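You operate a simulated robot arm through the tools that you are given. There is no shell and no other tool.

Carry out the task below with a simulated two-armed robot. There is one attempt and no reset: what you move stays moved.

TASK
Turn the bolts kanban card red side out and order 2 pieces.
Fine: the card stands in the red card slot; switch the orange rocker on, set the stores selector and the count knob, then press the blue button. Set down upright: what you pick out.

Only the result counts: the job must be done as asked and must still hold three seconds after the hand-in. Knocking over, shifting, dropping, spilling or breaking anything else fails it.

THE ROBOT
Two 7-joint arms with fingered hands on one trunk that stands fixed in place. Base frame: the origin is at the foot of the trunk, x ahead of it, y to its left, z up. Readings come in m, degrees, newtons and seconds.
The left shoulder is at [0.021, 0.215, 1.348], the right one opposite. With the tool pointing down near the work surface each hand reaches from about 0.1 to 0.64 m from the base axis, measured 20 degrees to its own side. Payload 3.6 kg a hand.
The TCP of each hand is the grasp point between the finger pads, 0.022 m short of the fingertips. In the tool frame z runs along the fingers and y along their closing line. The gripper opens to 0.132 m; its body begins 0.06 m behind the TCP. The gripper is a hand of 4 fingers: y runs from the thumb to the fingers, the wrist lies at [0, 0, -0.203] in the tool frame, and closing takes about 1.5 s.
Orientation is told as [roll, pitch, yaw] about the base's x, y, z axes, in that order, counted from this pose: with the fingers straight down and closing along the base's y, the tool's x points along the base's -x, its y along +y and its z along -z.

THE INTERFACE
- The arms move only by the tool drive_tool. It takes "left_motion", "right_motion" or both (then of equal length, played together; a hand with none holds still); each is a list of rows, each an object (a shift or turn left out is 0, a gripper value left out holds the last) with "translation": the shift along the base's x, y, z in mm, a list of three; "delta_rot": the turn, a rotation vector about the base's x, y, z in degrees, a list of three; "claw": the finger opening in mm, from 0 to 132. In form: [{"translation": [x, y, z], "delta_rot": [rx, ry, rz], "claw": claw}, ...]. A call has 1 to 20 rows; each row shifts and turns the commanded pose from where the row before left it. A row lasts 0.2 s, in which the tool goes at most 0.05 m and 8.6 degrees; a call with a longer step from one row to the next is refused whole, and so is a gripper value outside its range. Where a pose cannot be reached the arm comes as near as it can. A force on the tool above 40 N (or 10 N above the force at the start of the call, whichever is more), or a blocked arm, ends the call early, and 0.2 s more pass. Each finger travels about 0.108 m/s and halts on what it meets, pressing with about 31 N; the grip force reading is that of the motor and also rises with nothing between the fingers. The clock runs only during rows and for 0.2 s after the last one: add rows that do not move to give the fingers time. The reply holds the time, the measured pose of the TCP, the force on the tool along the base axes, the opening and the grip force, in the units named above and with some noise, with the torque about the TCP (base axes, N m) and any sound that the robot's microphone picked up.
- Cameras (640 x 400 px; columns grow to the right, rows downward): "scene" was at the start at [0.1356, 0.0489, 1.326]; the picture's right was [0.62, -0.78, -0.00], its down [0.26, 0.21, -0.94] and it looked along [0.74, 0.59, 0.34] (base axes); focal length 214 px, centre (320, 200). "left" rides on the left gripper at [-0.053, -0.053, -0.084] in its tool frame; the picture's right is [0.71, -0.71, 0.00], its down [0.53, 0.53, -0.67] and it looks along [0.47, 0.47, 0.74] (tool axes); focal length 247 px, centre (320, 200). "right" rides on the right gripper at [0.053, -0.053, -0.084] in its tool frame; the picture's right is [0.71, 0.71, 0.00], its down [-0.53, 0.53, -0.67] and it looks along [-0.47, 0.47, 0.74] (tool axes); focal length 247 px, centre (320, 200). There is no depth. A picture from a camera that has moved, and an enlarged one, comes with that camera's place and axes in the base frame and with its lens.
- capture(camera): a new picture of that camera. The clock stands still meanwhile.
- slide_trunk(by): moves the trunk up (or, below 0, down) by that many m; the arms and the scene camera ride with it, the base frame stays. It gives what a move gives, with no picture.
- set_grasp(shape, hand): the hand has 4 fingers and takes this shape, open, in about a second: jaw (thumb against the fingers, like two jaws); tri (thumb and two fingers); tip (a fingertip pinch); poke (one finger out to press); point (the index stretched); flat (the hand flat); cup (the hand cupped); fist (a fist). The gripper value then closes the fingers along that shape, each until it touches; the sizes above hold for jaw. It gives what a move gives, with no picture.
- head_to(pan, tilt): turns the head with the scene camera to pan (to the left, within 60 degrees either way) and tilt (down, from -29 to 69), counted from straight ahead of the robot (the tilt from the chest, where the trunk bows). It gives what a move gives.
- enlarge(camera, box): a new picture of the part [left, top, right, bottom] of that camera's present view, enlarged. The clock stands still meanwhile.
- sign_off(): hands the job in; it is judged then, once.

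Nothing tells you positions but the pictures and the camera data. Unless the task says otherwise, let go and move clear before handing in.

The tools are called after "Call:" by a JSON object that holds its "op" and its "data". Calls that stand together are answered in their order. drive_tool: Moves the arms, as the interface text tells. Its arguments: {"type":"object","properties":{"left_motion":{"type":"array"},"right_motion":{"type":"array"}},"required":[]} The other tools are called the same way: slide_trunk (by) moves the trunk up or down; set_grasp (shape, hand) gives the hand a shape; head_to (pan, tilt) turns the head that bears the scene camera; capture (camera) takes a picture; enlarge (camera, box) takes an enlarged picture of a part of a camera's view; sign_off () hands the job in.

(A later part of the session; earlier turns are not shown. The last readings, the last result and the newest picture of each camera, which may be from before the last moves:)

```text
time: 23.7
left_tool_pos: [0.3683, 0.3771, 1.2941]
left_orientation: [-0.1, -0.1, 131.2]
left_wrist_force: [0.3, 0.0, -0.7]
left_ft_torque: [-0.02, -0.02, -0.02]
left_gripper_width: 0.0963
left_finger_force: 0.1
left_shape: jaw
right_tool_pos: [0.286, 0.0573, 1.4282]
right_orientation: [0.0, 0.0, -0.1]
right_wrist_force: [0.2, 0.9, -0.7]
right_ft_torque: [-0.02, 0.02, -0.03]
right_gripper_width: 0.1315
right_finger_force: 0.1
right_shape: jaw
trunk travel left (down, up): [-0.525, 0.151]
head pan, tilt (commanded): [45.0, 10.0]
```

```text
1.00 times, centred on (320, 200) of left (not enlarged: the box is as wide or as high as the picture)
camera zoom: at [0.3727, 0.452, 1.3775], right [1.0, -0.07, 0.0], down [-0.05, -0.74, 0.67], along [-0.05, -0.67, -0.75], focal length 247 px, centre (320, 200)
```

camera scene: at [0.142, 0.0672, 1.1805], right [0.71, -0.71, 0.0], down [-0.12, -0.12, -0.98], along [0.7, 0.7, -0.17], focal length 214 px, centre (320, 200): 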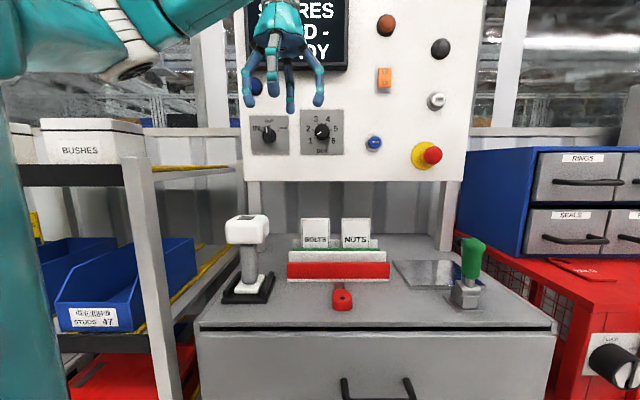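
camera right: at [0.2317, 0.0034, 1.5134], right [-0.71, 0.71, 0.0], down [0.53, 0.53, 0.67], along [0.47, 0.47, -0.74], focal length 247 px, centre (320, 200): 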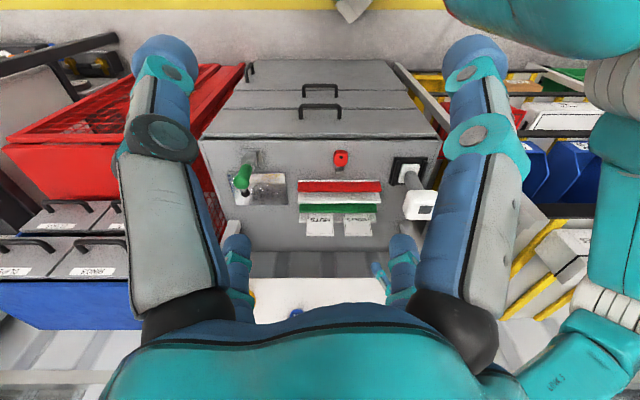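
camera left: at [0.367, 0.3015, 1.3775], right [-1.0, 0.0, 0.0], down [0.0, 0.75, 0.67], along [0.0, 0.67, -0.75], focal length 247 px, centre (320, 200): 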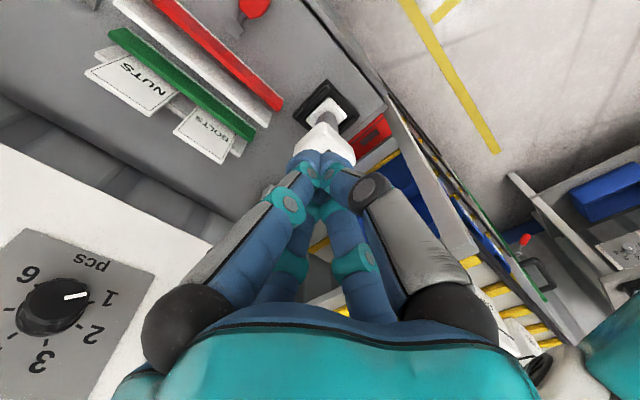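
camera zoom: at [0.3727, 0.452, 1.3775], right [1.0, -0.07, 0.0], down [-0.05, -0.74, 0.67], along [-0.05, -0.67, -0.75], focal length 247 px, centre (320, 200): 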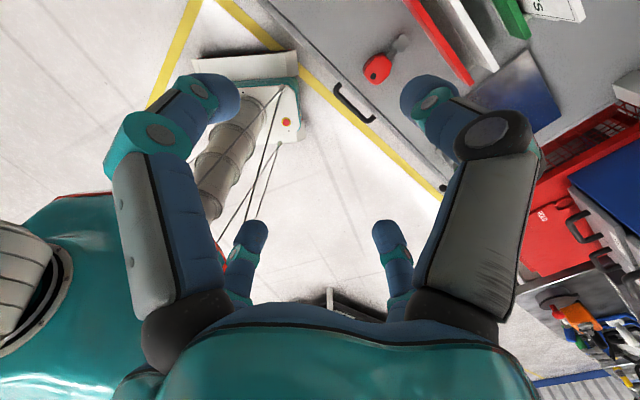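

Call:
{"op": "enlarge", "data": {"camera": "right", "box": [300, 195, 380, 245]}}

Call:
{"op": "enlarge", "data": {"camera": "right", "box": [335, 205, 383, 235]}}

Call:
{"op": "enlarge", "data": {"camera": "scene", "box": [296, 213, 336, 238]}}

Call:
{"op": "enlarge", "data": {"camera": "scene", "box": [282, 235, 322, 285]}}

```text
8.00 times, centred on (340, 220) of right
camera zoom: at [0.2323, 0.0038, 1.5133], right [-0.71, 0.71, 0.0], down [0.53, 0.53, 0.67], along [0.47, 0.47, -0.74], focal length 1976 px, centre (160, 40)
```

zoom: 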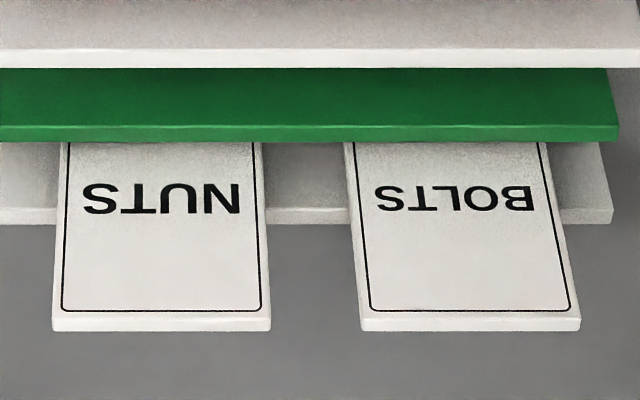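

```text
13.33 times, centred on (359, 220) of right
camera zoom: at [0.2323, 0.0038, 1.5133], right [-0.71, 0.71, 0.0], down [0.53, 0.53, 0.67], along [0.47, 0.47, -0.74], focal length 3293 px, centre (-200, -67)
```

zoom: 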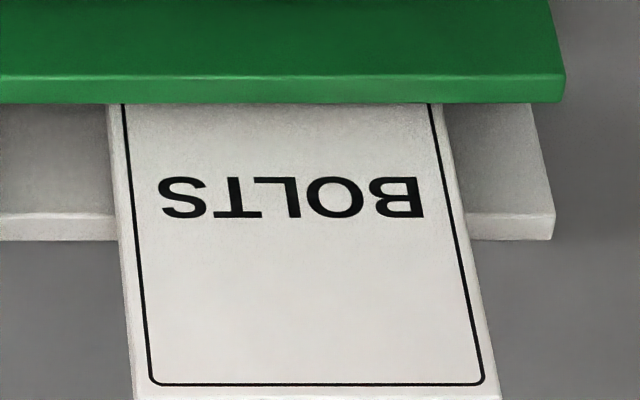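

```text
16.00 times, centred on (316, 226) of scene
camera zoom: at [0.142, 0.0672, 1.1805], right [0.71, -0.71, 0.0], down [-0.12, -0.12, -0.98], along [0.7, 0.7, -0.17], focal length 3432 px, centre (384, -208)
```

zoom: 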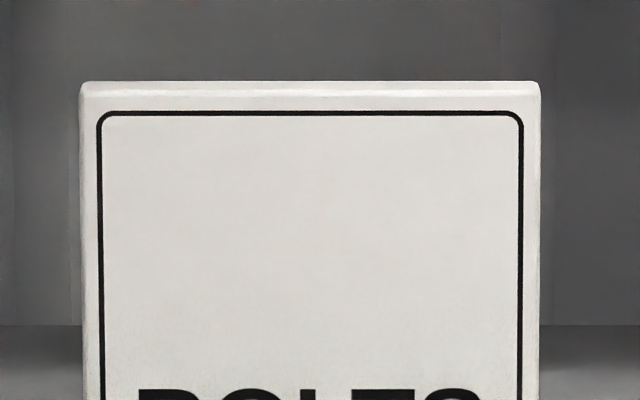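

```text
8.00 times, centred on (302, 260) of scene
camera zoom: at [0.142, 0.0672, 1.1805], right [0.71, -0.71, 0.0], down [-0.12, -0.12, -0.98], along [0.7, 0.7, -0.17], focal length 1716 px, centre (464, -280)
```

zoom: 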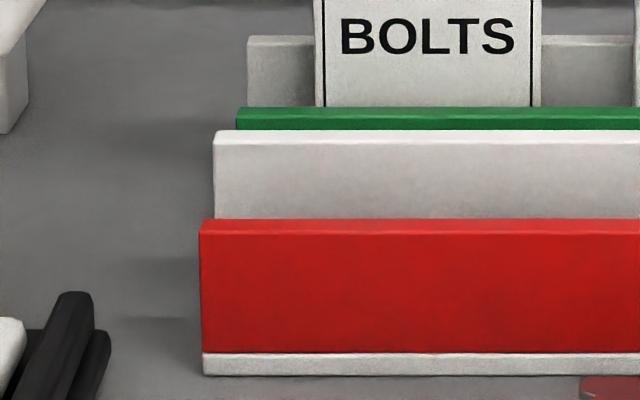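

Measured: card about 7 mm thick and 85 mm wide, standing at n≈0.7635, t centre≈0.040; red slot gap runs n≈0.661–0.685 (centre 0.673). I yaw the left hand back to −45° and lower it in front of the rack.

Call:
{"op": "drive_tool", "data": {"left_motion": [{"translation": [3.6, 0.25, -9.7], "delta_rot": [0, 0, -8], "claw": 98}, {"translation": [3.6, 0.25, -9.7], "delta_rot": [0, 0, -8]}, {"translation": [3.6, 0.25, -9.7], "delta_rot": [0, 0, -8]}, {"translation": [3.6, 0.25, -9.7], "delta_rot": [0, 0, -8]}, {"translation": [3.6, 0.25, -9.7], "delta_rot": [0, 0, -8]}, {"translation": [3.6, 0.25, -9.7], "delta_rot": [0, 0, -8]}, {"translation": [3.6, 0.25, -9.7], "delta_rot": [0, 0, -8]}, {"translation": [3.6, 0.25, -9.7], "delta_rot": [0, 0, -8]}, {"translation": [3.6, 0.25, -9.7], "delta_rot": [0, 0, -8]}, {"translation": [3.6, 0.25, -9.7], "delta_rot": [0, 0, -8]}, {"translation": [3.6, 0.25, -9.7], "delta_rot": [0, 0, -8]}, {"translation": [3.6, 0.25, -9.7], "delta_rot": [0, 0, -8]}, {"translation": [3.6, 0.25, -9.7], "delta_rot": [0, 0, -8]}, {"translation": [3.6, 0.25, -9.7], "delta_rot": [0, 0, -8]}, {"translation": [3.6, 0.25, -9.7], "delta_rot": [0, 0, -8]}, {"translation": [3.6, 0.25, -9.7], "delta_rot": [0, 0, -8]}, {"translation": [3.6, 0.25, -9.7], "delta_rot": [0, 0, -8]}, {"translation": [3.6, 0.25, -9.7], "delta_rot": [0, 0, -8]}, {"translation": [3.6, 0.25, -9.7], "delta_rot": [0, 0, -8]}, {"translation": [3.6, 0.25, -9.7], "delta_rot": [0, 0, -8]}]}}

Call:
{"op": "drive_tool", "data": {"left_motion": [{"delta_rot": [0, 0, -8]}, {"delta_rot": [0, 0, -8]}, {"delta_rot": [4.2426, -4.2426, 0]}, {"delta_rot": [4.2426, -4.2426, 0]}, {"translation": [0, 0, 0]}]}}

Call:
{"op": "capture", "data": {"camera": "scene"}}

Call:
{"op": "capture", "data": {"camera": "left"}}

Call:
{"op": "capture", "data": {"camera": "right"}}

```text
time: 27.9
left_tool_pos: [0.4387, 0.3798, 1.1013]
left_orientation: [-0.1, -0.2, -29.1]
left_wrist_force: [-0.4, 0.8, -0.2]
left_ft_torque: [-0.02, -0.03, 0.03]
left_gripper_width: 0.0974
left_finger_force: 0.0
left_shape: jaw
right_tool_pos: [0.2848, 0.0573, 1.4299]
right_orientation: [-0.1, 0.0, 0.0]
right_wrist_force: [0.4, 0.0, -0.9]
right_ft_torque: [0.0, -0.01, 0.01]
right_gripper_width: 0.1318
right_finger_force: 0.1
right_shape: jaw
trunk travel left (down, up): [-0.525, 0.151]
head pan, tilt (commanded): [45.0, 10.0]
```

```text
time: 29.1
left_tool_pos: [0.4401, 0.3812, 1.0994]
left_orientation: [11.9, 0.0, -45.1]
left_wrist_force: [-0.4, -0.2, 0.3]
left_ft_torque: [0.02, 0.01, 0.0]
left_gripper_width: 0.0978
left_finger_force: 0.1
left_shape: jaw
right_tool_pos: [0.2857, 0.0583, 1.4296]
right_orientation: [-0.1, 0.2, 0.0]
right_wrist_force: [0.7, 0.2, -0.1]
right_ft_torque: [-0.01, -0.01, 0.02]
right_gripper_width: 0.1319
right_finger_force: 0.0
right_shape: jaw
trunk travel left (down, up): [-0.525, 0.151]
head pan, tilt (commanded): [45.0, 10.0]
```

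```text
taken
camera scene: at [0.1422, 0.0672, 1.1805], right [0.71, -0.71, 0.0], down [-0.12, -0.12, -0.98], along [0.7, 0.7, -0.17], focal length 214 px, centre (320, 200)
```

scene: 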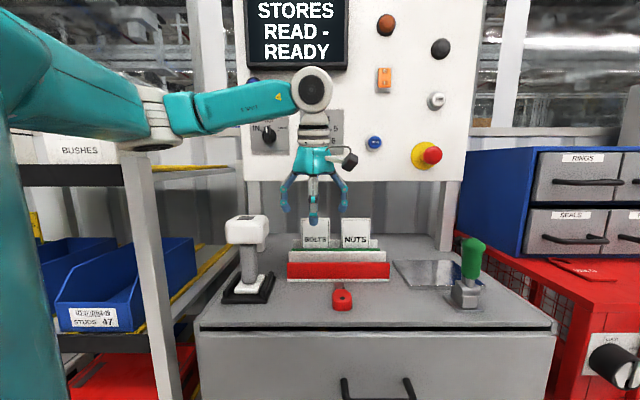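

```text
taken
camera left: at [0.4287, 0.2939, 1.1706], right [-0.99, 0.01, -0.15], down [-0.11, 0.64, 0.76], along [0.1, 0.77, -0.63], focal length 247 px, centre (320, 200)
```

left: 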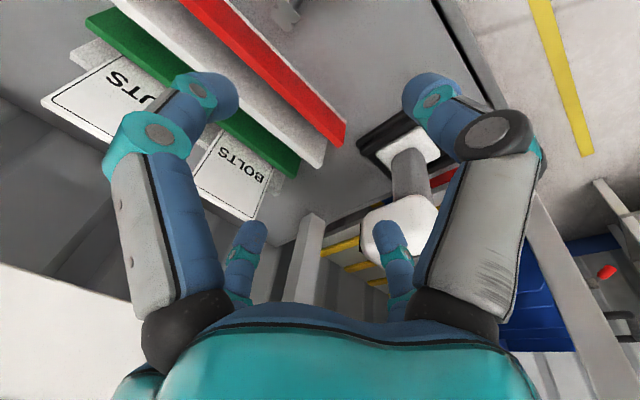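

```text
taken
camera right: at [0.2326, 0.0038, 1.5132], right [-0.71, 0.71, 0.0], down [0.53, 0.53, 0.67], along [0.47, 0.47, -0.74], focal length 247 px, centre (320, 200)
```

right: 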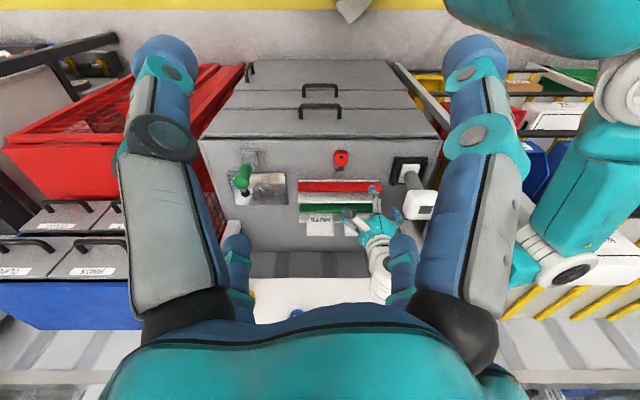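

The elbow is fairly near the shelf but moves away from it as the arm reaches forward. I advance over the BOLTS card at TCP z≈1.075, above the card tops, then check alignment.

Call:
{"op": "drive_tool", "data": {"left_motion": [{"translation": [21.6, 21.6, -4.2]}, {"translation": [21.6, 21.6, -4.2]}, {"translation": [21.6, 21.6, -4.2]}, {"translation": [21.6, 21.6, -4.2]}, {"translation": [21.6, 21.6, -4.2]}, {"translation": [21.6, 21.6, -4.0]}, {"translation": [0, 0, 0]}, {"translation": [0, 0, 0]}]}}

Call:
{"op": "capture", "data": {"camera": "scene"}}

Call:
{"op": "enlarge", "data": {"camera": "scene", "box": [260, 160, 380, 260]}}

Call:
{"op": "capture", "data": {"camera": "left"}}

Call:
{"op": "enlarge", "data": {"camera": "right", "box": [290, 170, 450, 270]}}

```text
time: 30.9
left_tool_pos: [0.5688, 0.5099, 1.0734]
left_orientation: [11.8, 0.0, -45.0]
left_wrist_force: [0.2, -0.2, -0.3]
left_ft_torque: [-0.03, 0.02, -0.02]
left_gripper_width: 0.0977
left_finger_force: 0.2
left_shape: jaw
right_tool_pos: [0.2842, 0.0565, 1.4289]
right_orientation: [0.1, 0.0, 0.0]
right_wrist_force: [0.4, 1.0, 0.0]
right_ft_torque: [-0.03, 0.01, -0.05]
right_gripper_width: 0.1319
right_finger_force: 0.0
right_shape: jaw
trunk travel left (down, up): [-0.525, 0.151]
head pan, tilt (commanded): [45.0, 10.0]
```

```text
taken
camera scene: at [0.1424, 0.0672, 1.1805], right [0.71, -0.71, 0.0], down [-0.12, -0.12, -0.98], along [0.7, 0.7, -0.17], focal length 214 px, centre (320, 200)
```

scene: 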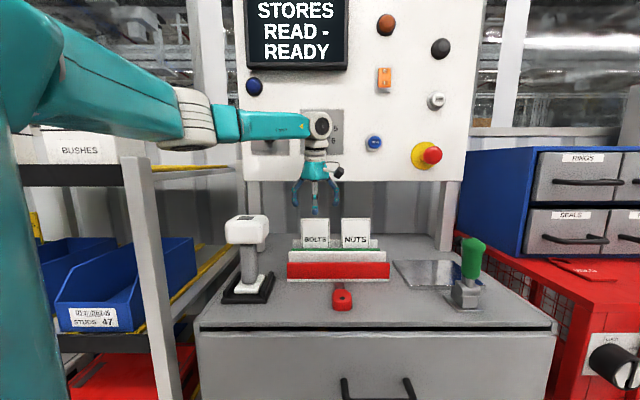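

```text
4.00 times, centred on (320, 210) of scene
camera zoom: at [0.1424, 0.0672, 1.1805], right [0.71, -0.71, 0.0], down [-0.12, -0.12, -0.98], along [0.7, 0.7, -0.17], focal length 858 px, centre (320, 160)
```

zoom: 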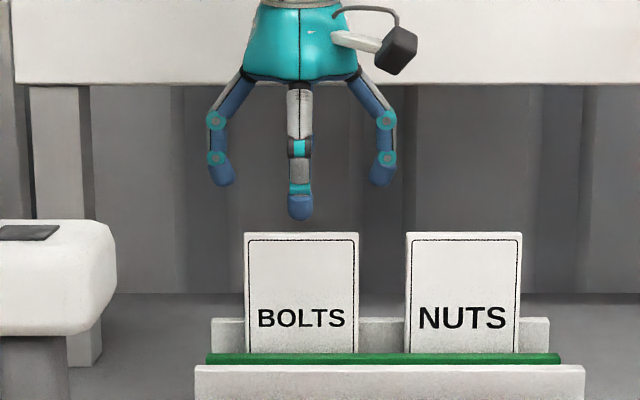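

```text
taken
camera left: at [0.5572, 0.4242, 1.145], right [-0.99, 0.01, -0.15], down [-0.1, 0.64, 0.76], along [0.1, 0.77, -0.63], focal length 247 px, centre (320, 200)
```

left: 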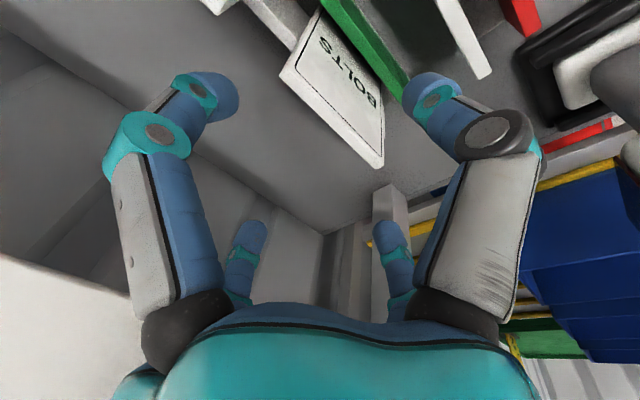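

```text
4.00 times, centred on (370, 220) of right
camera zoom: at [0.2328, 0.0038, 1.5132], right [-0.71, 0.71, 0.0], down [0.53, 0.53, 0.67], along [0.47, 0.47, -0.74], focal length 988 px, centre (120, 120)
```

zoom: 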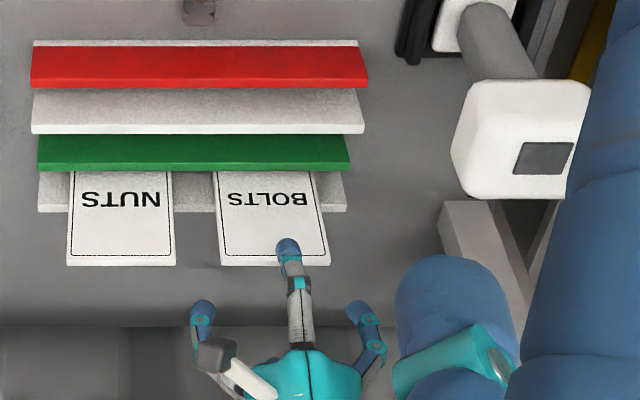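

The hand is centred on the BOLTS card with the right digit headed for the gap to NUTS. I narrow the opening slightly and descend to grasp height.

Call:
{"op": "drive_tool", "data": {"left_motion": [{"translation": [0, 0, 0], "claw": 93}, {"translation": [0, 0, 0]}, {"translation": [0, 0, -11]}, {"translation": [0, 0, -11]}, {"translation": [0, 0, -11]}, {"translation": [0, 0, -11]}, {"translation": [0, 0, -11]}, {"translation": [0, 0, -11]}, {"translation": [0, 0, -11]}, {"translation": [0, 0, 0]}]}}

Call:
{"op": "enlarge", "data": {"camera": "scene", "box": [260, 160, 380, 260]}}

Call:
{"op": "capture", "data": {"camera": "left"}}

Call:
{"op": "enlarge", "data": {"camera": "right", "box": [300, 180, 400, 242]}}

```text
time: 33.1
left_tool_pos: [0.5677, 0.5107, 0.9968]
left_orientation: [11.8, 0.0, -45.0]
left_wrist_force: [-0.2, -0.4, 0.2]
left_ft_torque: [0.0, 0.0, -0.01]
left_gripper_width: 0.0935
left_finger_force: 0.0
left_shape: jaw
right_tool_pos: [0.2853, 0.0576, 1.4279]
right_orientation: [0.0, 0.0, -0.1]
right_wrist_force: [0.0, 0.3, 0.9]
right_ft_torque: [-0.01, 0.01, 0.01]
right_gripper_width: 0.1321
right_finger_force: 0.1
right_shape: jaw
trunk travel left (down, up): [-0.525, 0.151]
head pan, tilt (commanded): [45.0, 10.0]
```

```text
4.00 times, centred on (320, 210) of scene
camera zoom: at [0.1421, 0.0672, 1.1805], right [0.71, -0.71, 0.0], down [-0.12, -0.12, -0.98], along [0.7, 0.7, -0.17], focal length 858 px, centre (320, 160)
```

zoom: 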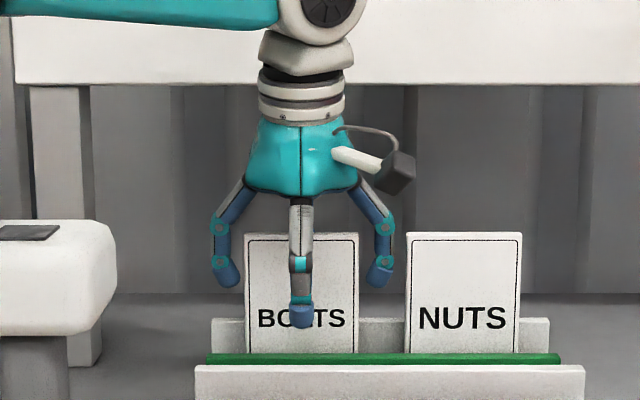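

```text
taken
camera left: at [0.5577, 0.4241, 1.0676], right [-0.99, 0.01, -0.14], down [-0.1, 0.64, 0.76], along [0.1, 0.77, -0.63], focal length 247 px, centre (320, 200)
```

left: 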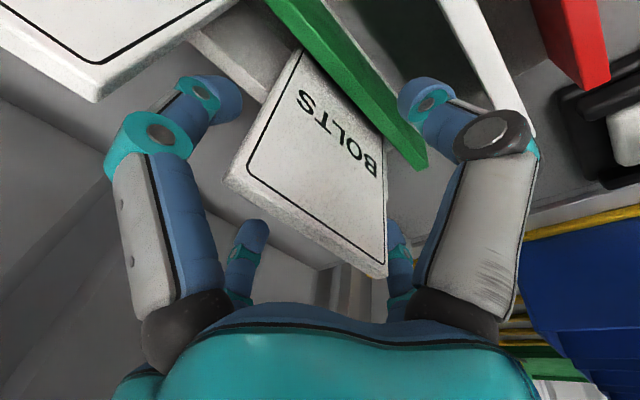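

```text
6.40 times, centred on (350, 211) of right
camera zoom: at [0.2325, 0.0037, 1.5132], right [-0.71, 0.71, 0.0], down [0.53, 0.53, 0.67], along [0.47, 0.47, -0.74], focal length 1581 px, centre (128, 130)
```

zoom: 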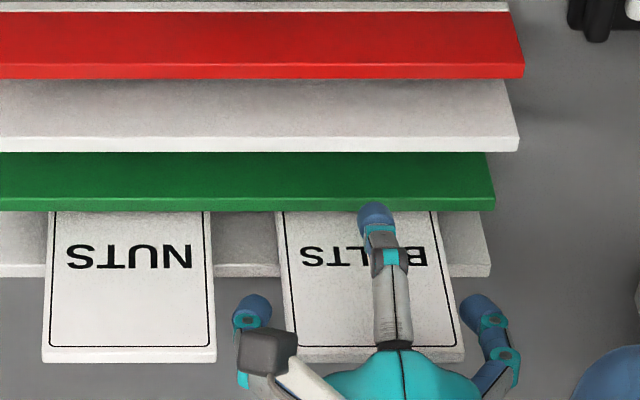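

Fingers straddle the card with the right digit in the gap and NUTS untouched. I close the grip.

Call:
{"op": "drive_tool", "data": {"left_motion": [{"claw": 0}, {"claw": 0}, {"claw": 0}, {"claw": 0}, {"claw": 0}, {"claw": 0}, {"claw": 0}]}}

Call:
{"op": "enlarge", "data": {"camera": "scene", "box": [260, 160, 380, 260]}}

Call:
{"op": "capture", "data": {"camera": "left"}}

Call:
{"op": "enlarge", "data": {"camera": "right", "box": [300, 180, 400, 242]}}

```text
time: 34.7
left_tool_pos: [0.5672, 0.5103, 0.9968]
left_orientation: [11.8, 0.1, -45.1]
left_wrist_force: [-4.8, -6.7, -2.3]
left_ft_torque: [-0.59, 0.64, -0.16]
left_gripper_width: 0.0096
left_finger_force: 30.7
left_shape: jaw
right_tool_pos: [0.2852, 0.057, 1.4306]
right_orientation: [0.0, 0.1, -0.1]
right_wrist_force: [-1.1, 0.0, -0.1]
right_ft_torque: [0.04, -0.01, 0.01]
right_gripper_width: 0.132
right_finger_force: 0.2
right_shape: jaw
trunk travel left (down, up): [-0.525, 0.151]
head pan, tilt (commanded): [45.0, 10.0]
```

```text
4.00 times, centred on (320, 210) of scene
camera zoom: at [0.1417, 0.0668, 1.1806], right [0.71, -0.71, 0.0], down [-0.12, -0.12, -0.98], along [0.7, 0.7, -0.17], focal length 858 px, centre (320, 160)
```

zoom: 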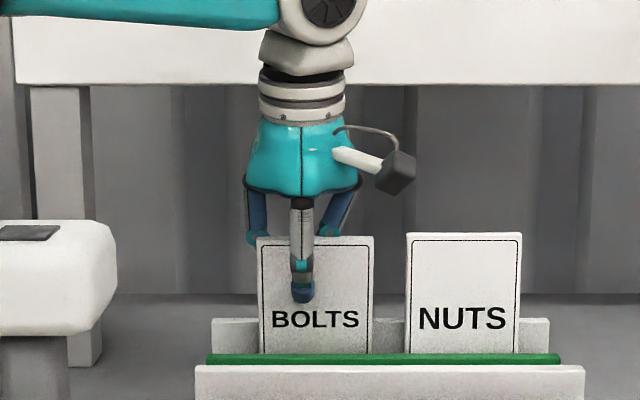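

```text
taken
camera left: at [0.5572, 0.4233, 1.068], right [-0.99, 0.01, -0.14], down [-0.1, 0.64, 0.76], along [0.1, 0.77, -0.63], focal length 247 px, centre (320, 200)
```

left: 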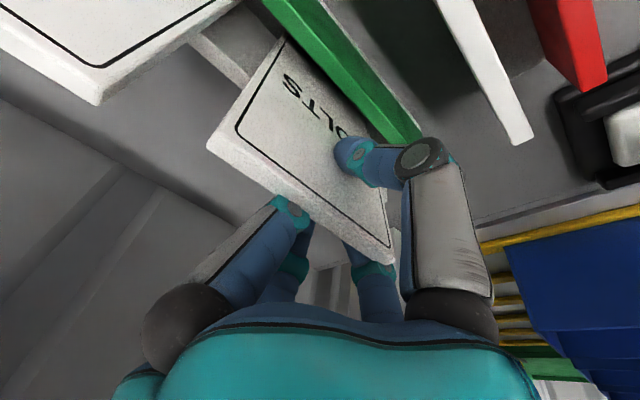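

```text
6.40 times, centred on (350, 211) of right
camera zoom: at [0.2319, 0.0032, 1.5133], right [-0.71, 0.71, 0.0], down [0.53, 0.53, 0.67], along [0.47, 0.47, -0.74], focal length 1581 px, centre (128, 130)
```

zoom: 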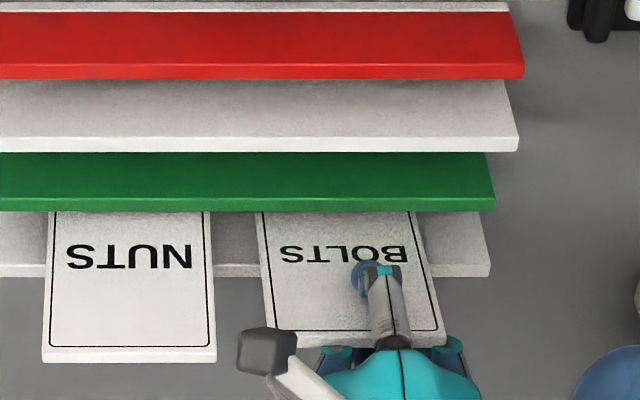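

The card is now pinched between thumb (front) and the digits behind; it shifted about 10 mm right and leans slightly toward me, but NUTS is untouched. I lift a little and look at how it hangs.

Call:
{"op": "drive_tool", "data": {"left_motion": [{"translation": [0, 0, 8]}, {"translation": [0, 0, 8]}, {"translation": [0, 0, 8]}, {"translation": [0, 0, 0]}]}}

Call:
{"op": "enlarge", "data": {"camera": "scene", "box": [260, 160, 380, 260]}}

Call:
{"op": "capture", "data": {"camera": "left"}}

Call:
{"op": "enlarge", "data": {"camera": "right", "box": [300, 180, 400, 242]}}

```text
time: 35.7
left_tool_pos: [0.5673, 0.5106, 1.0222]
left_orientation: [11.9, 0.0, -45.0]
left_wrist_force: [-5.3, -6.3, -2.9]
left_ft_torque: [-0.58, 0.66, -0.24]
left_gripper_width: 0.0098
left_finger_force: 31.0
left_shape: jaw
right_tool_pos: [0.2853, 0.0574, 1.4298]
right_orientation: [0.0, 0.0, 0.1]
right_wrist_force: [-0.6, 0.6, 0.2]
right_ft_torque: [-0.03, 0.0, 0.0]
right_gripper_width: 0.1321
right_finger_force: 0.0
right_shape: jaw
trunk travel left (down, up): [-0.525, 0.151]
head pan, tilt (commanded): [45.0, 10.0]
```

```text
4.00 times, centred on (320, 210) of scene
camera zoom: at [0.1417, 0.0668, 1.1806], right [0.71, -0.71, 0.0], down [-0.12, -0.12, -0.98], along [0.7, 0.7, -0.17], focal length 858 px, centre (320, 160)
```

zoom: 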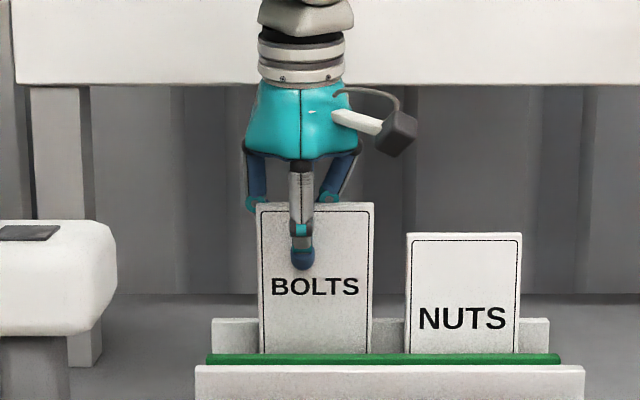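

```text
taken
camera left: at [0.5571, 0.4234, 1.0933], right [-0.99, 0.01, -0.15], down [-0.1, 0.64, 0.76], along [0.1, 0.77, -0.63], focal length 247 px, centre (320, 200)
```

left: 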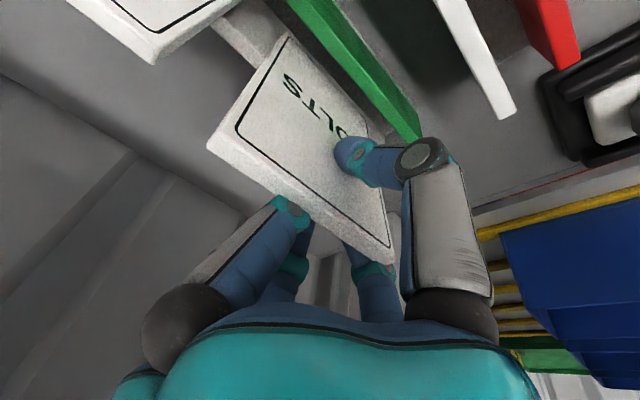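

```text
6.40 times, centred on (350, 211) of right
camera zoom: at [0.2319, 0.0032, 1.5133], right [-0.71, 0.71, 0.0], down [0.53, 0.53, 0.67], along [0.47, 0.47, -0.74], focal length 1581 px, centre (128, 130)
```

zoom: 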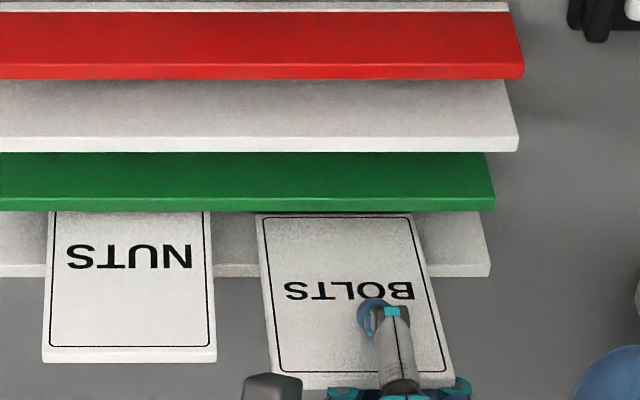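

The grip holds and the card slides up; its bottom only rubs the rear plate lightly. I continue lifting until the card is clear of the slot, then check.

Call:
{"op": "drive_tool", "data": {"left_motion": [{"translation": [0, 0, 9]}, {"translation": [0, 0, 9]}, {"translation": [0, 0, 9]}, {"translation": [0, 0, 9]}, {"translation": [0, 0, 9]}, {"translation": [0, 0, 9]}, {"translation": [0, 0, 9]}, {"translation": [0, 0, 9]}, {"translation": [0, 0, 0]}]}}

Call:
{"op": "capture", "data": {"camera": "scene"}}

Call:
{"op": "enlarge", "data": {"camera": "scene", "box": [240, 130, 400, 270]}}

Call:
{"op": "capture", "data": {"camera": "left"}}

Call:
{"op": "enlarge", "data": {"camera": "right", "box": [300, 180, 440, 280]}}

```text
time: 37.7
left_tool_pos: [0.5687, 0.5114, 1.0932]
left_orientation: [11.8, -0.1, -45.0]
left_wrist_force: [0.0, 0.1, -1.3]
left_ft_torque: [-0.01, 0.01, 0.01]
left_gripper_width: 0.0092
left_finger_force: 30.7
left_shape: jaw
right_tool_pos: [0.2858, 0.0565, 1.4291]
right_orientation: [0.0, 0.1, 0.0]
right_wrist_force: [0.9, -0.2, -0.2]
right_ft_torque: [0.0, -0.01, 0.01]
right_gripper_width: 0.1319
right_finger_force: 0.1
right_shape: jaw
trunk travel left (down, up): [-0.525, 0.151]
head pan, tilt (commanded): [45.0, 10.0]
```

```text
taken
camera scene: at [0.1423, 0.0673, 1.1805], right [0.71, -0.71, 0.0], down [-0.12, -0.12, -0.98], along [0.7, 0.7, -0.17], focal length 214 px, centre (320, 200)
```

scene: 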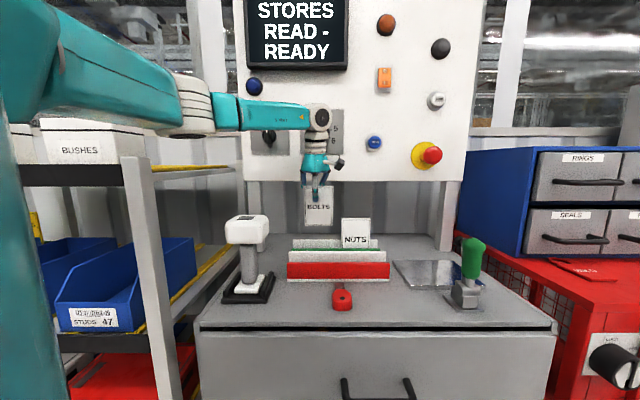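

```text
2.86 times, centred on (320, 200) of scene
camera zoom: at [0.1423, 0.0673, 1.1805], right [0.71, -0.71, 0.0], down [-0.12, -0.12, -0.98], along [0.7, 0.7, -0.17], focal length 613 px, centre (320, 200)
```

zoom: 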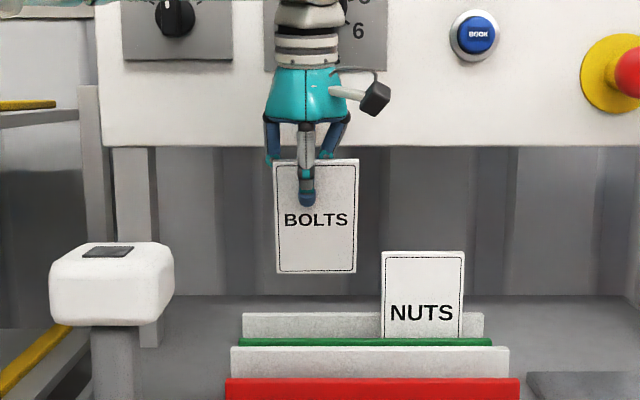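

```text
taken
camera left: at [0.5576, 0.424, 1.1648], right [-0.99, 0.01, -0.15], down [-0.11, 0.64, 0.76], along [0.1, 0.77, -0.63], focal length 247 px, centre (320, 200)
```

left: 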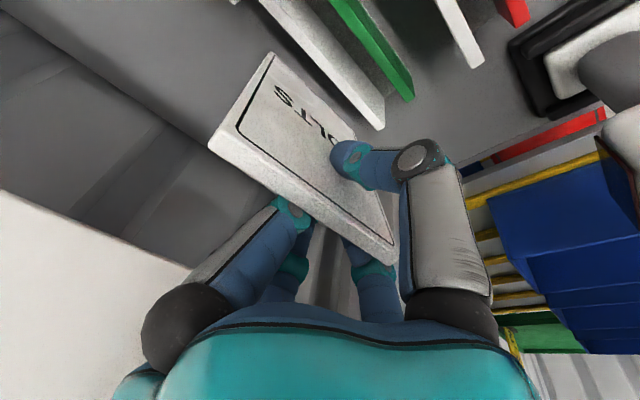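

```text
4.00 times, centred on (370, 230) of right
camera zoom: at [0.2327, 0.0039, 1.5132], right [-0.71, 0.71, 0.0], down [0.53, 0.53, 0.67], along [0.47, 0.47, -0.74], focal length 988 px, centre (120, 80)
```

zoom: 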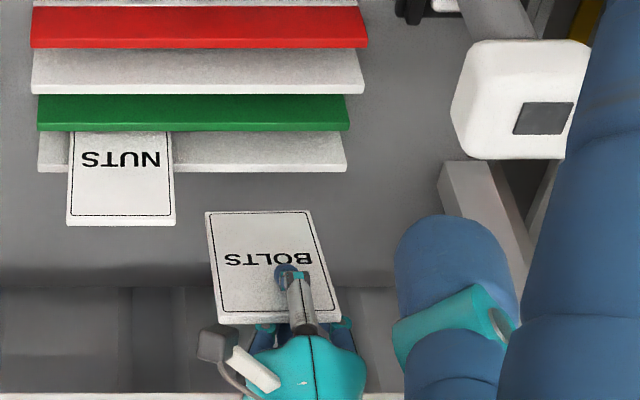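

The card is out and firmly held, tilted about 14.7° with the tool. I back away from the panel and rise, then level the card upright and begin turning it.

Call:
{"op": "drive_tool", "data": {"left_motion": [{"translation": [-14.1, -14.1, 5]}, {"translation": [-14.1, -14.1, 5]}, {"translation": [-14.1, -14.1, 5]}, {"translation": [-14.1, -14.1, 5]}, {"translation": [-14.1, -14.1, 34]}, {"translation": [-14.1, -14.1, 34]}, {"translation": [-14.1, -14.1, 34]}, {"translation": [-14.1, -14.1, 34]}, {"delta_rot": [-5.2, 5.2, 0]}, {"delta_rot": [-5.2, 5.2, 0]}, {"translation": [0, 0, 0]}]}}

Call:
{"op": "capture", "data": {"camera": "scene"}}

Call:
{"op": "enlarge", "data": {"camera": "scene", "box": [240, 30, 400, 170]}}

```text
time: 40.1
left_tool_pos: [0.4553, 0.3976, 1.2495]
left_orientation: [-2.9, -0.1, -45.2]
left_wrist_force: [0.9, 0.0, -0.3]
left_ft_torque: [0.02, 0.01, 0.03]
left_gripper_width: 0.009
left_finger_force: 30.6
left_shape: jaw
right_tool_pos: [0.2839, 0.0565, 1.4287]
right_orientation: [0.0, 0.0, 0.0]
right_wrist_force: [-0.1, 0.5, -0.1]
right_ft_torque: [0.0, 0.0, -0.01]
right_gripper_width: 0.1319
right_finger_force: 0.1
right_shape: jaw
trunk travel left (down, up): [-0.525, 0.151]
head pan, tilt (commanded): [45.0, 10.0]
```

```text
taken
camera scene: at [0.142, 0.0674, 1.1805], right [0.71, -0.71, 0.0], down [-0.12, -0.12, -0.98], along [0.7, 0.7, -0.17], focal length 214 px, centre (320, 200)
```

scene: 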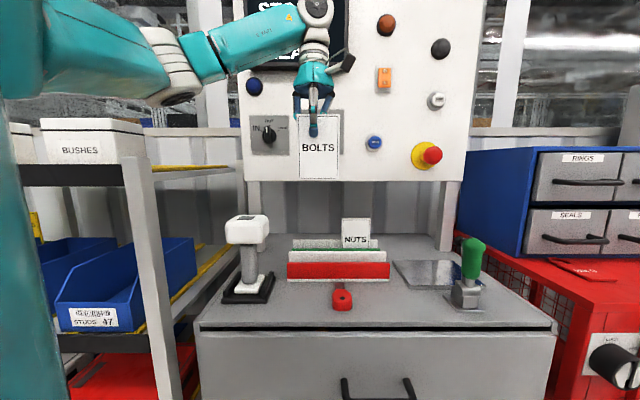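

```text
2.86 times, centred on (320, 100) of scene
camera zoom: at [0.142, 0.0674, 1.1805], right [0.71, -0.71, 0.0], down [-0.12, -0.12, -0.98], along [0.7, 0.7, -0.17], focal length 613 px, centre (320, 486)
```

zoom: 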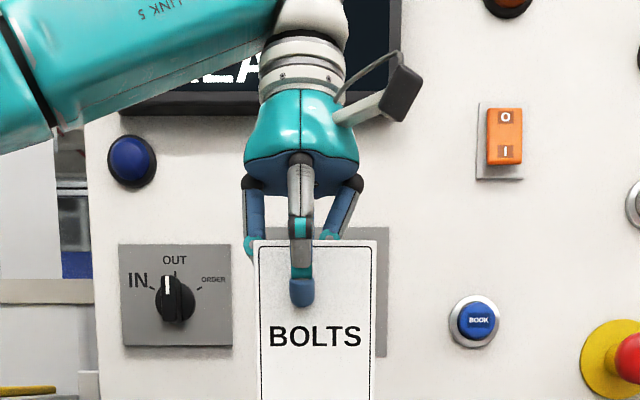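

Everything is steady, and the arm is high and clear. Now I yaw the card 180° about the vertical.

Call:
{"op": "drive_tool", "data": {"left_motion": [{"delta_rot": [0, 0, 8.2]}, {"delta_rot": [0, 0, 8.2]}, {"delta_rot": [0, 0, 8.2]}, {"delta_rot": [0, 0, 8.2]}, {"delta_rot": [0, 0, 8.2]}, {"delta_rot": [0, 0, 8.2]}, {"delta_rot": [0, 0, 8.2]}, {"delta_rot": [0, 0, 8.2]}, {"delta_rot": [0, 0, 8.2]}, {"delta_rot": [0, 0, 8.2]}, {"delta_rot": [0, 0, 8.2]}, {"delta_rot": [0, 0, 8.2]}, {"delta_rot": [0, 0, 8.2]}, {"delta_rot": [0, 0, 8.2]}, {"delta_rot": [0, 0, 8.2]}, {"delta_rot": [0, 0, 8.2]}, {"delta_rot": [0, 0, 8.2]}, {"delta_rot": [0, 0, 8.2]}, {"delta_rot": [0, 0, 8.2]}, {"delta_rot": [0, 0, 8.2]}]}}

Call:
{"op": "drive_tool", "data": {"left_motion": [{"delta_rot": [0, 0, 8]}, {"delta_rot": [0, 0, 8]}, {"translation": [0, 0, 0]}]}}

Call:
{"op": "capture", "data": {"camera": "scene"}}

Call:
{"op": "enlarge", "data": {"camera": "scene", "box": [240, 70, 400, 210]}}

Call:
{"op": "enlarge", "data": {"camera": "right", "box": [280, 150, 480, 300]}}

```text
time: 44.3
left_tool_pos: [0.4559, 0.3963, 1.2499]
left_orientation: [-2.8, -0.1, 119.2]
left_wrist_force: [-0.8, -0.6, -0.4]
left_ft_torque: [-0.02, 0.0, 0.0]
left_gripper_width: 0.009
left_finger_force: 31.2
left_shape: jaw
right_tool_pos: [0.2843, 0.057, 1.4306]
right_orientation: [0.0, 0.0, 0.0]
right_wrist_force: [-0.6, 0.1, 0.7]
right_ft_torque: [0.01, 0.0, 0.03]
right_gripper_width: 0.1317
right_finger_force: 0.0
right_shape: jaw
trunk travel left (down, up): [-0.525, 0.151]
head pan, tilt (commanded): [45.0, 10.0]
```

```text
time: 45.1
left_tool_pos: [0.4565, 0.397, 1.2498]
left_orientation: [-2.8, 0.0, 135.1]
left_wrist_force: [0.7, 0.7, -0.1]
left_ft_torque: [-0.01, -0.01, -0.03]
left_gripper_width: 0.0088
left_finger_force: 31.3
left_shape: jaw
right_tool_pos: [0.286, 0.0577, 1.4299]
right_orientation: [0.0, 0.0, 0.1]
right_wrist_force: [0.3, -0.4, -0.3]
right_ft_torque: [0.01, 0.0, 0.02]
right_gripper_width: 0.1318
right_finger_force: 0.1
right_shape: jaw
trunk travel left (down, up): [-0.525, 0.151]
head pan, tilt (commanded): [45.0, 10.0]
```

```text
taken
camera scene: at [0.1422, 0.0673, 1.1805], right [0.71, -0.71, 0.0], down [-0.12, -0.12, -0.98], along [0.7, 0.7, -0.17], focal length 214 px, centre (320, 200)
```

scene: 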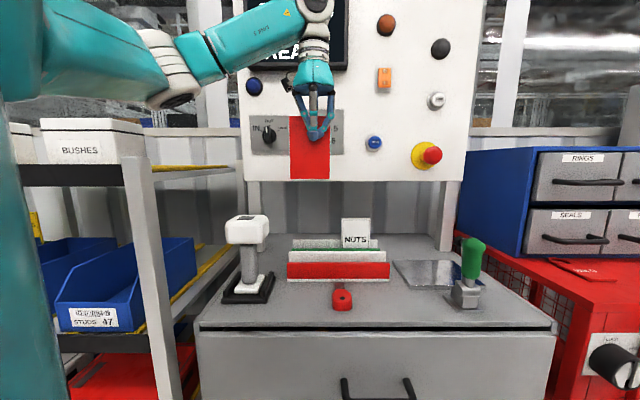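

```text
2.86 times, centred on (320, 140) of scene
camera zoom: at [0.1422, 0.0673, 1.1805], right [0.71, -0.71, 0.0], down [-0.12, -0.12, -0.98], along [0.7, 0.7, -0.17], focal length 613 px, centre (320, 371)
```

zoom: 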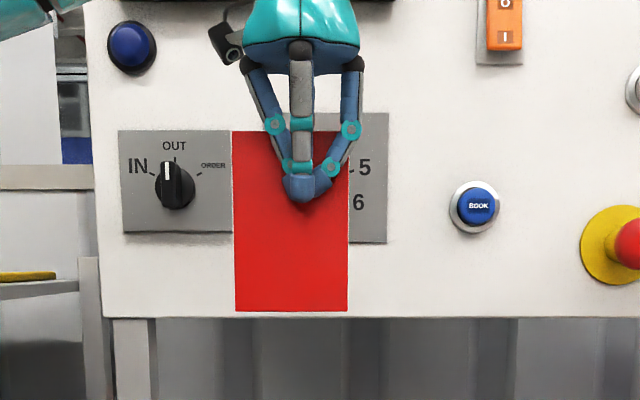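

```text
2.67 times, centred on (380, 225) of right
camera zoom: at [0.2325, 0.0038, 1.5132], right [-0.71, 0.71, 0.0], down [0.53, 0.53, 0.67], along [0.47, 0.47, -0.74], focal length 659 px, centre (160, 133)
```

zoom: 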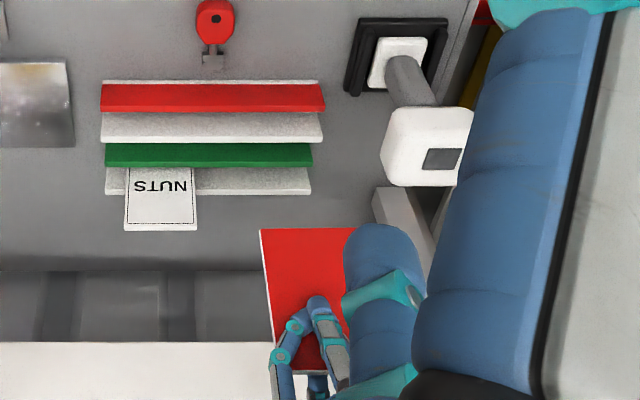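

The card now shows its red face outward and hangs nearly vertical, with its mid-plane about 12 mm beyond the TCP. I move it above the red slot (TCP n≈0.66, t≈0.055) with its bottom still above the plates, then check.

Call:
{"op": "drive_tool", "data": {"left_motion": [{"translation": [6.3, 3.7, -21.9]}, {"translation": [6.3, 3.7, -21.9]}, {"translation": [6.3, 3.7, -21.9]}, {"translation": [6.3, 3.7, -21.9]}, {"translation": [6.3, 3.7, -21.9]}, {"translation": [6.3, 3.7, -21.9]}, {"translation": [6.3, 3.6, -21.8]}, {"translation": [6.2, 3.6, -21.8]}, {"translation": [0, 0, 0]}, {"translation": [0, 0, 0]}]}}

Call:
{"op": "capture", "data": {"camera": "scene"}}

Call:
{"op": "enlarge", "data": {"camera": "scene", "box": [260, 160, 420, 280]}}

Call:
{"op": "enlarge", "data": {"camera": "right", "box": [280, 150, 440, 250]}}

Call:
{"op": "capture", "data": {"camera": "left"}}

```text
time: 47.3
left_tool_pos: [0.507, 0.4262, 1.074]
left_orientation: [-2.9, -0.1, 135.0]
left_wrist_force: [0.5, -0.3, -0.5]
left_ft_torque: [0.01, 0.01, 0.01]
left_gripper_width: 0.0087
left_finger_force: 31.1
left_shape: jaw
right_tool_pos: [0.285, 0.0571, 1.4292]
right_orientation: [0.1, 0.1, 0.0]
right_wrist_force: [0.4, 0.2, 0.7]
right_ft_torque: [0.02, -0.02, 0.02]
right_gripper_width: 0.1318
right_finger_force: 0.0
right_shape: jaw
trunk travel left (down, up): [-0.525, 0.151]
head pan, tilt (commanded): [45.0, 10.0]
```

```text
taken
camera scene: at [0.1423, 0.0674, 1.1805], right [0.71, -0.71, 0.0], down [-0.12, -0.12, -0.98], along [0.7, 0.7, -0.17], focal length 214 px, centre (320, 200)
```

scene: 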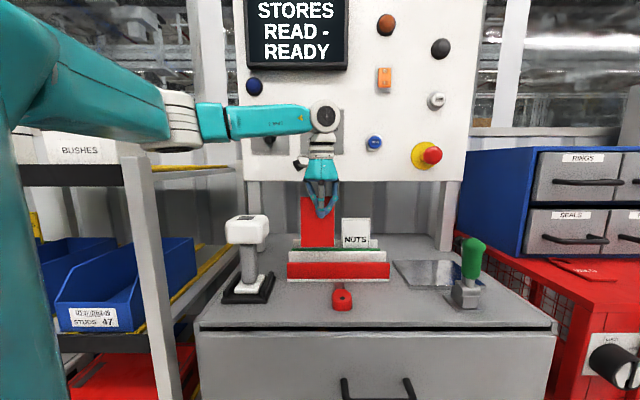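

```text
3.33 times, centred on (340, 220) of scene
camera zoom: at [0.1423, 0.0674, 1.1805], right [0.71, -0.71, 0.0], down [-0.12, -0.12, -0.98], along [0.7, 0.7, -0.17], focal length 715 px, centre (253, 133)
```

zoom: 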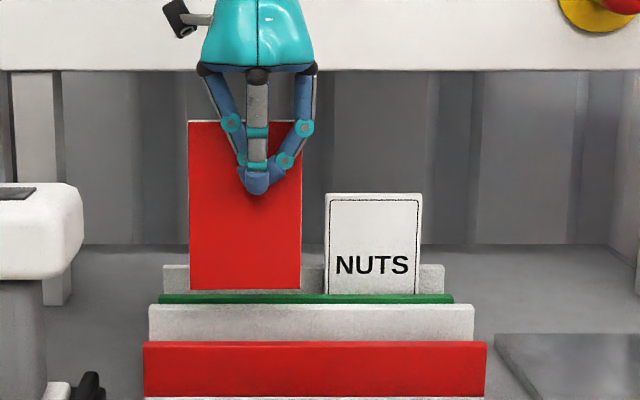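

```text
4.00 times, centred on (360, 200) of right
camera zoom: at [0.2327, 0.004, 1.5132], right [-0.71, 0.71, 0.0], down [0.53, 0.53, 0.67], along [0.47, 0.47, -0.74], focal length 988 px, centre (160, 200)
```

zoom: 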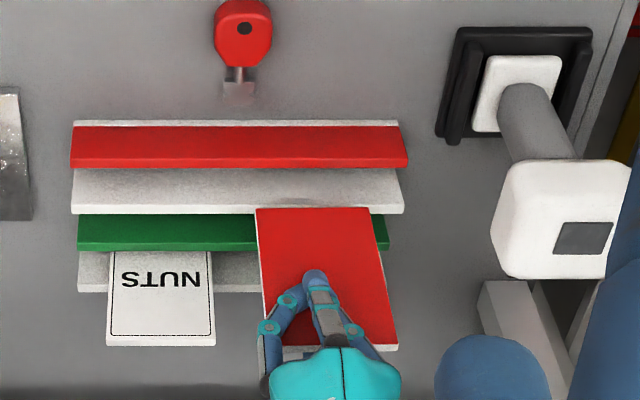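

```text
taken
camera left: at [0.5041, 0.4991, 1.1602], right [1.0, 0.0, 0.03], down [-0.02, -0.77, 0.64], along [0.03, -0.64, -0.77], focal length 247 px, centre (320, 200)
```

left: 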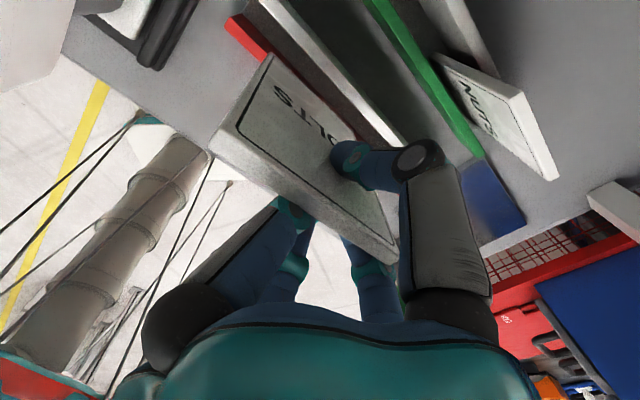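

The card's lower edge is at n≈0.669, z≈0.968, just above the red slot and about 4 mm forward of its centre line. I correct by a small tilt and shift, then lower it partway in.

Call:
{"op": "drive_tool", "data": {"left_motion": [{"translation": [1.1, 1.1, 0], "delta_rot": [1.06, -1.06, 0]}, {"translation": [0, 0, -9]}, {"translation": [0, 0, -9]}, {"translation": [0, 0, -9]}, {"translation": [0, 0, -9]}, {"translation": [0, 0, -9]}, {"translation": [0, 0, -9]}, {"translation": [0, 0, 0]}]}}

Call:
{"op": "enlarge", "data": {"camera": "scene", "box": [260, 160, 420, 280]}}

Call:
{"op": "enlarge", "data": {"camera": "right", "box": [320, 165, 420, 228]}}

Call:
{"op": "capture", "data": {"camera": "left"}}

```text
time: 49.1
left_tool_pos: [0.5111, 0.4232, 1.0171]
left_orientation: [-4.1, -0.3, 134.9]
left_wrist_force: [-1.2, 0.1, -0.5]
left_ft_torque: [-0.04, -0.03, 0.02]
left_gripper_width: 0.0088
left_finger_force: 31.1
left_shape: jaw
right_tool_pos: [0.2909, 0.054, 1.4273]
right_orientation: [0.3, 0.4, 0.1]
right_wrist_force: [-0.4, -0.8, -0.4]
right_ft_torque: [-0.02, -0.02, 0.02]
right_gripper_width: 0.1319
right_finger_force: 0.1
right_shape: jaw
trunk travel left (down, up): [-0.525, 0.151]
head pan, tilt (commanded): [45.0, 10.0]
```

```text
3.33 times, centred on (340, 220) of scene
camera zoom: at [0.1486, 0.0642, 1.1793], right [0.71, -0.71, -0.01], down [-0.13, -0.12, -0.98], along [0.7, 0.7, -0.18], focal length 715 px, centre (253, 133)
```

zoom: 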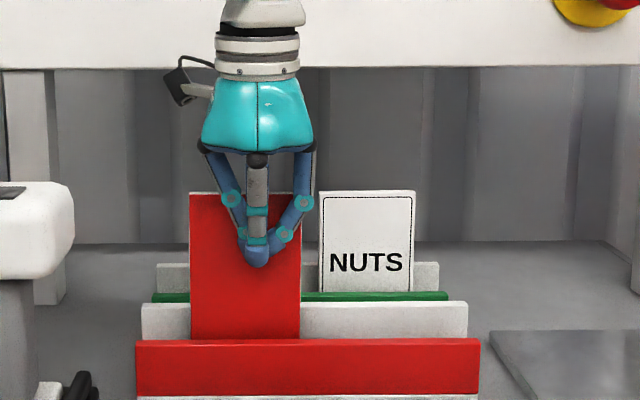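

```text
6.35 times, centred on (370, 196) of right
camera zoom: at [0.2391, 0.0001, 1.5116], right [-0.71, 0.71, 0.01], down [0.53, 0.52, 0.67], along [0.47, 0.47, -0.75], focal length 1568 px, centre (2, 222)
```

zoom: 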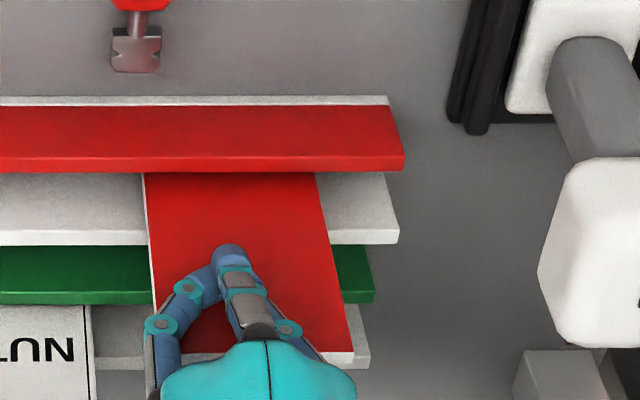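

```text
taken
camera left: at [0.508, 0.4938, 1.1044], right [1.0, 0.0, 0.05], down [-0.03, -0.78, 0.63], along [0.03, -0.63, -0.78], focal length 247 px, centre (320, 200)
```

left: 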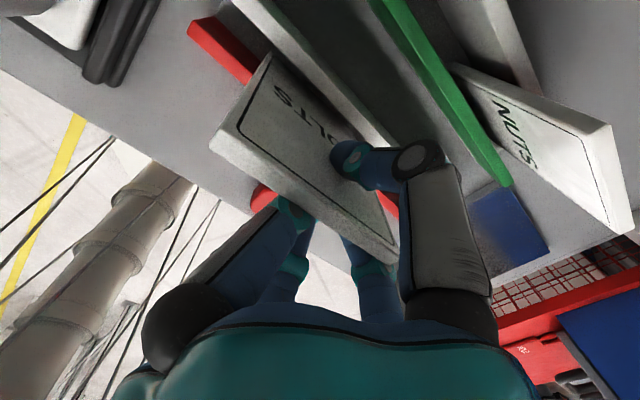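

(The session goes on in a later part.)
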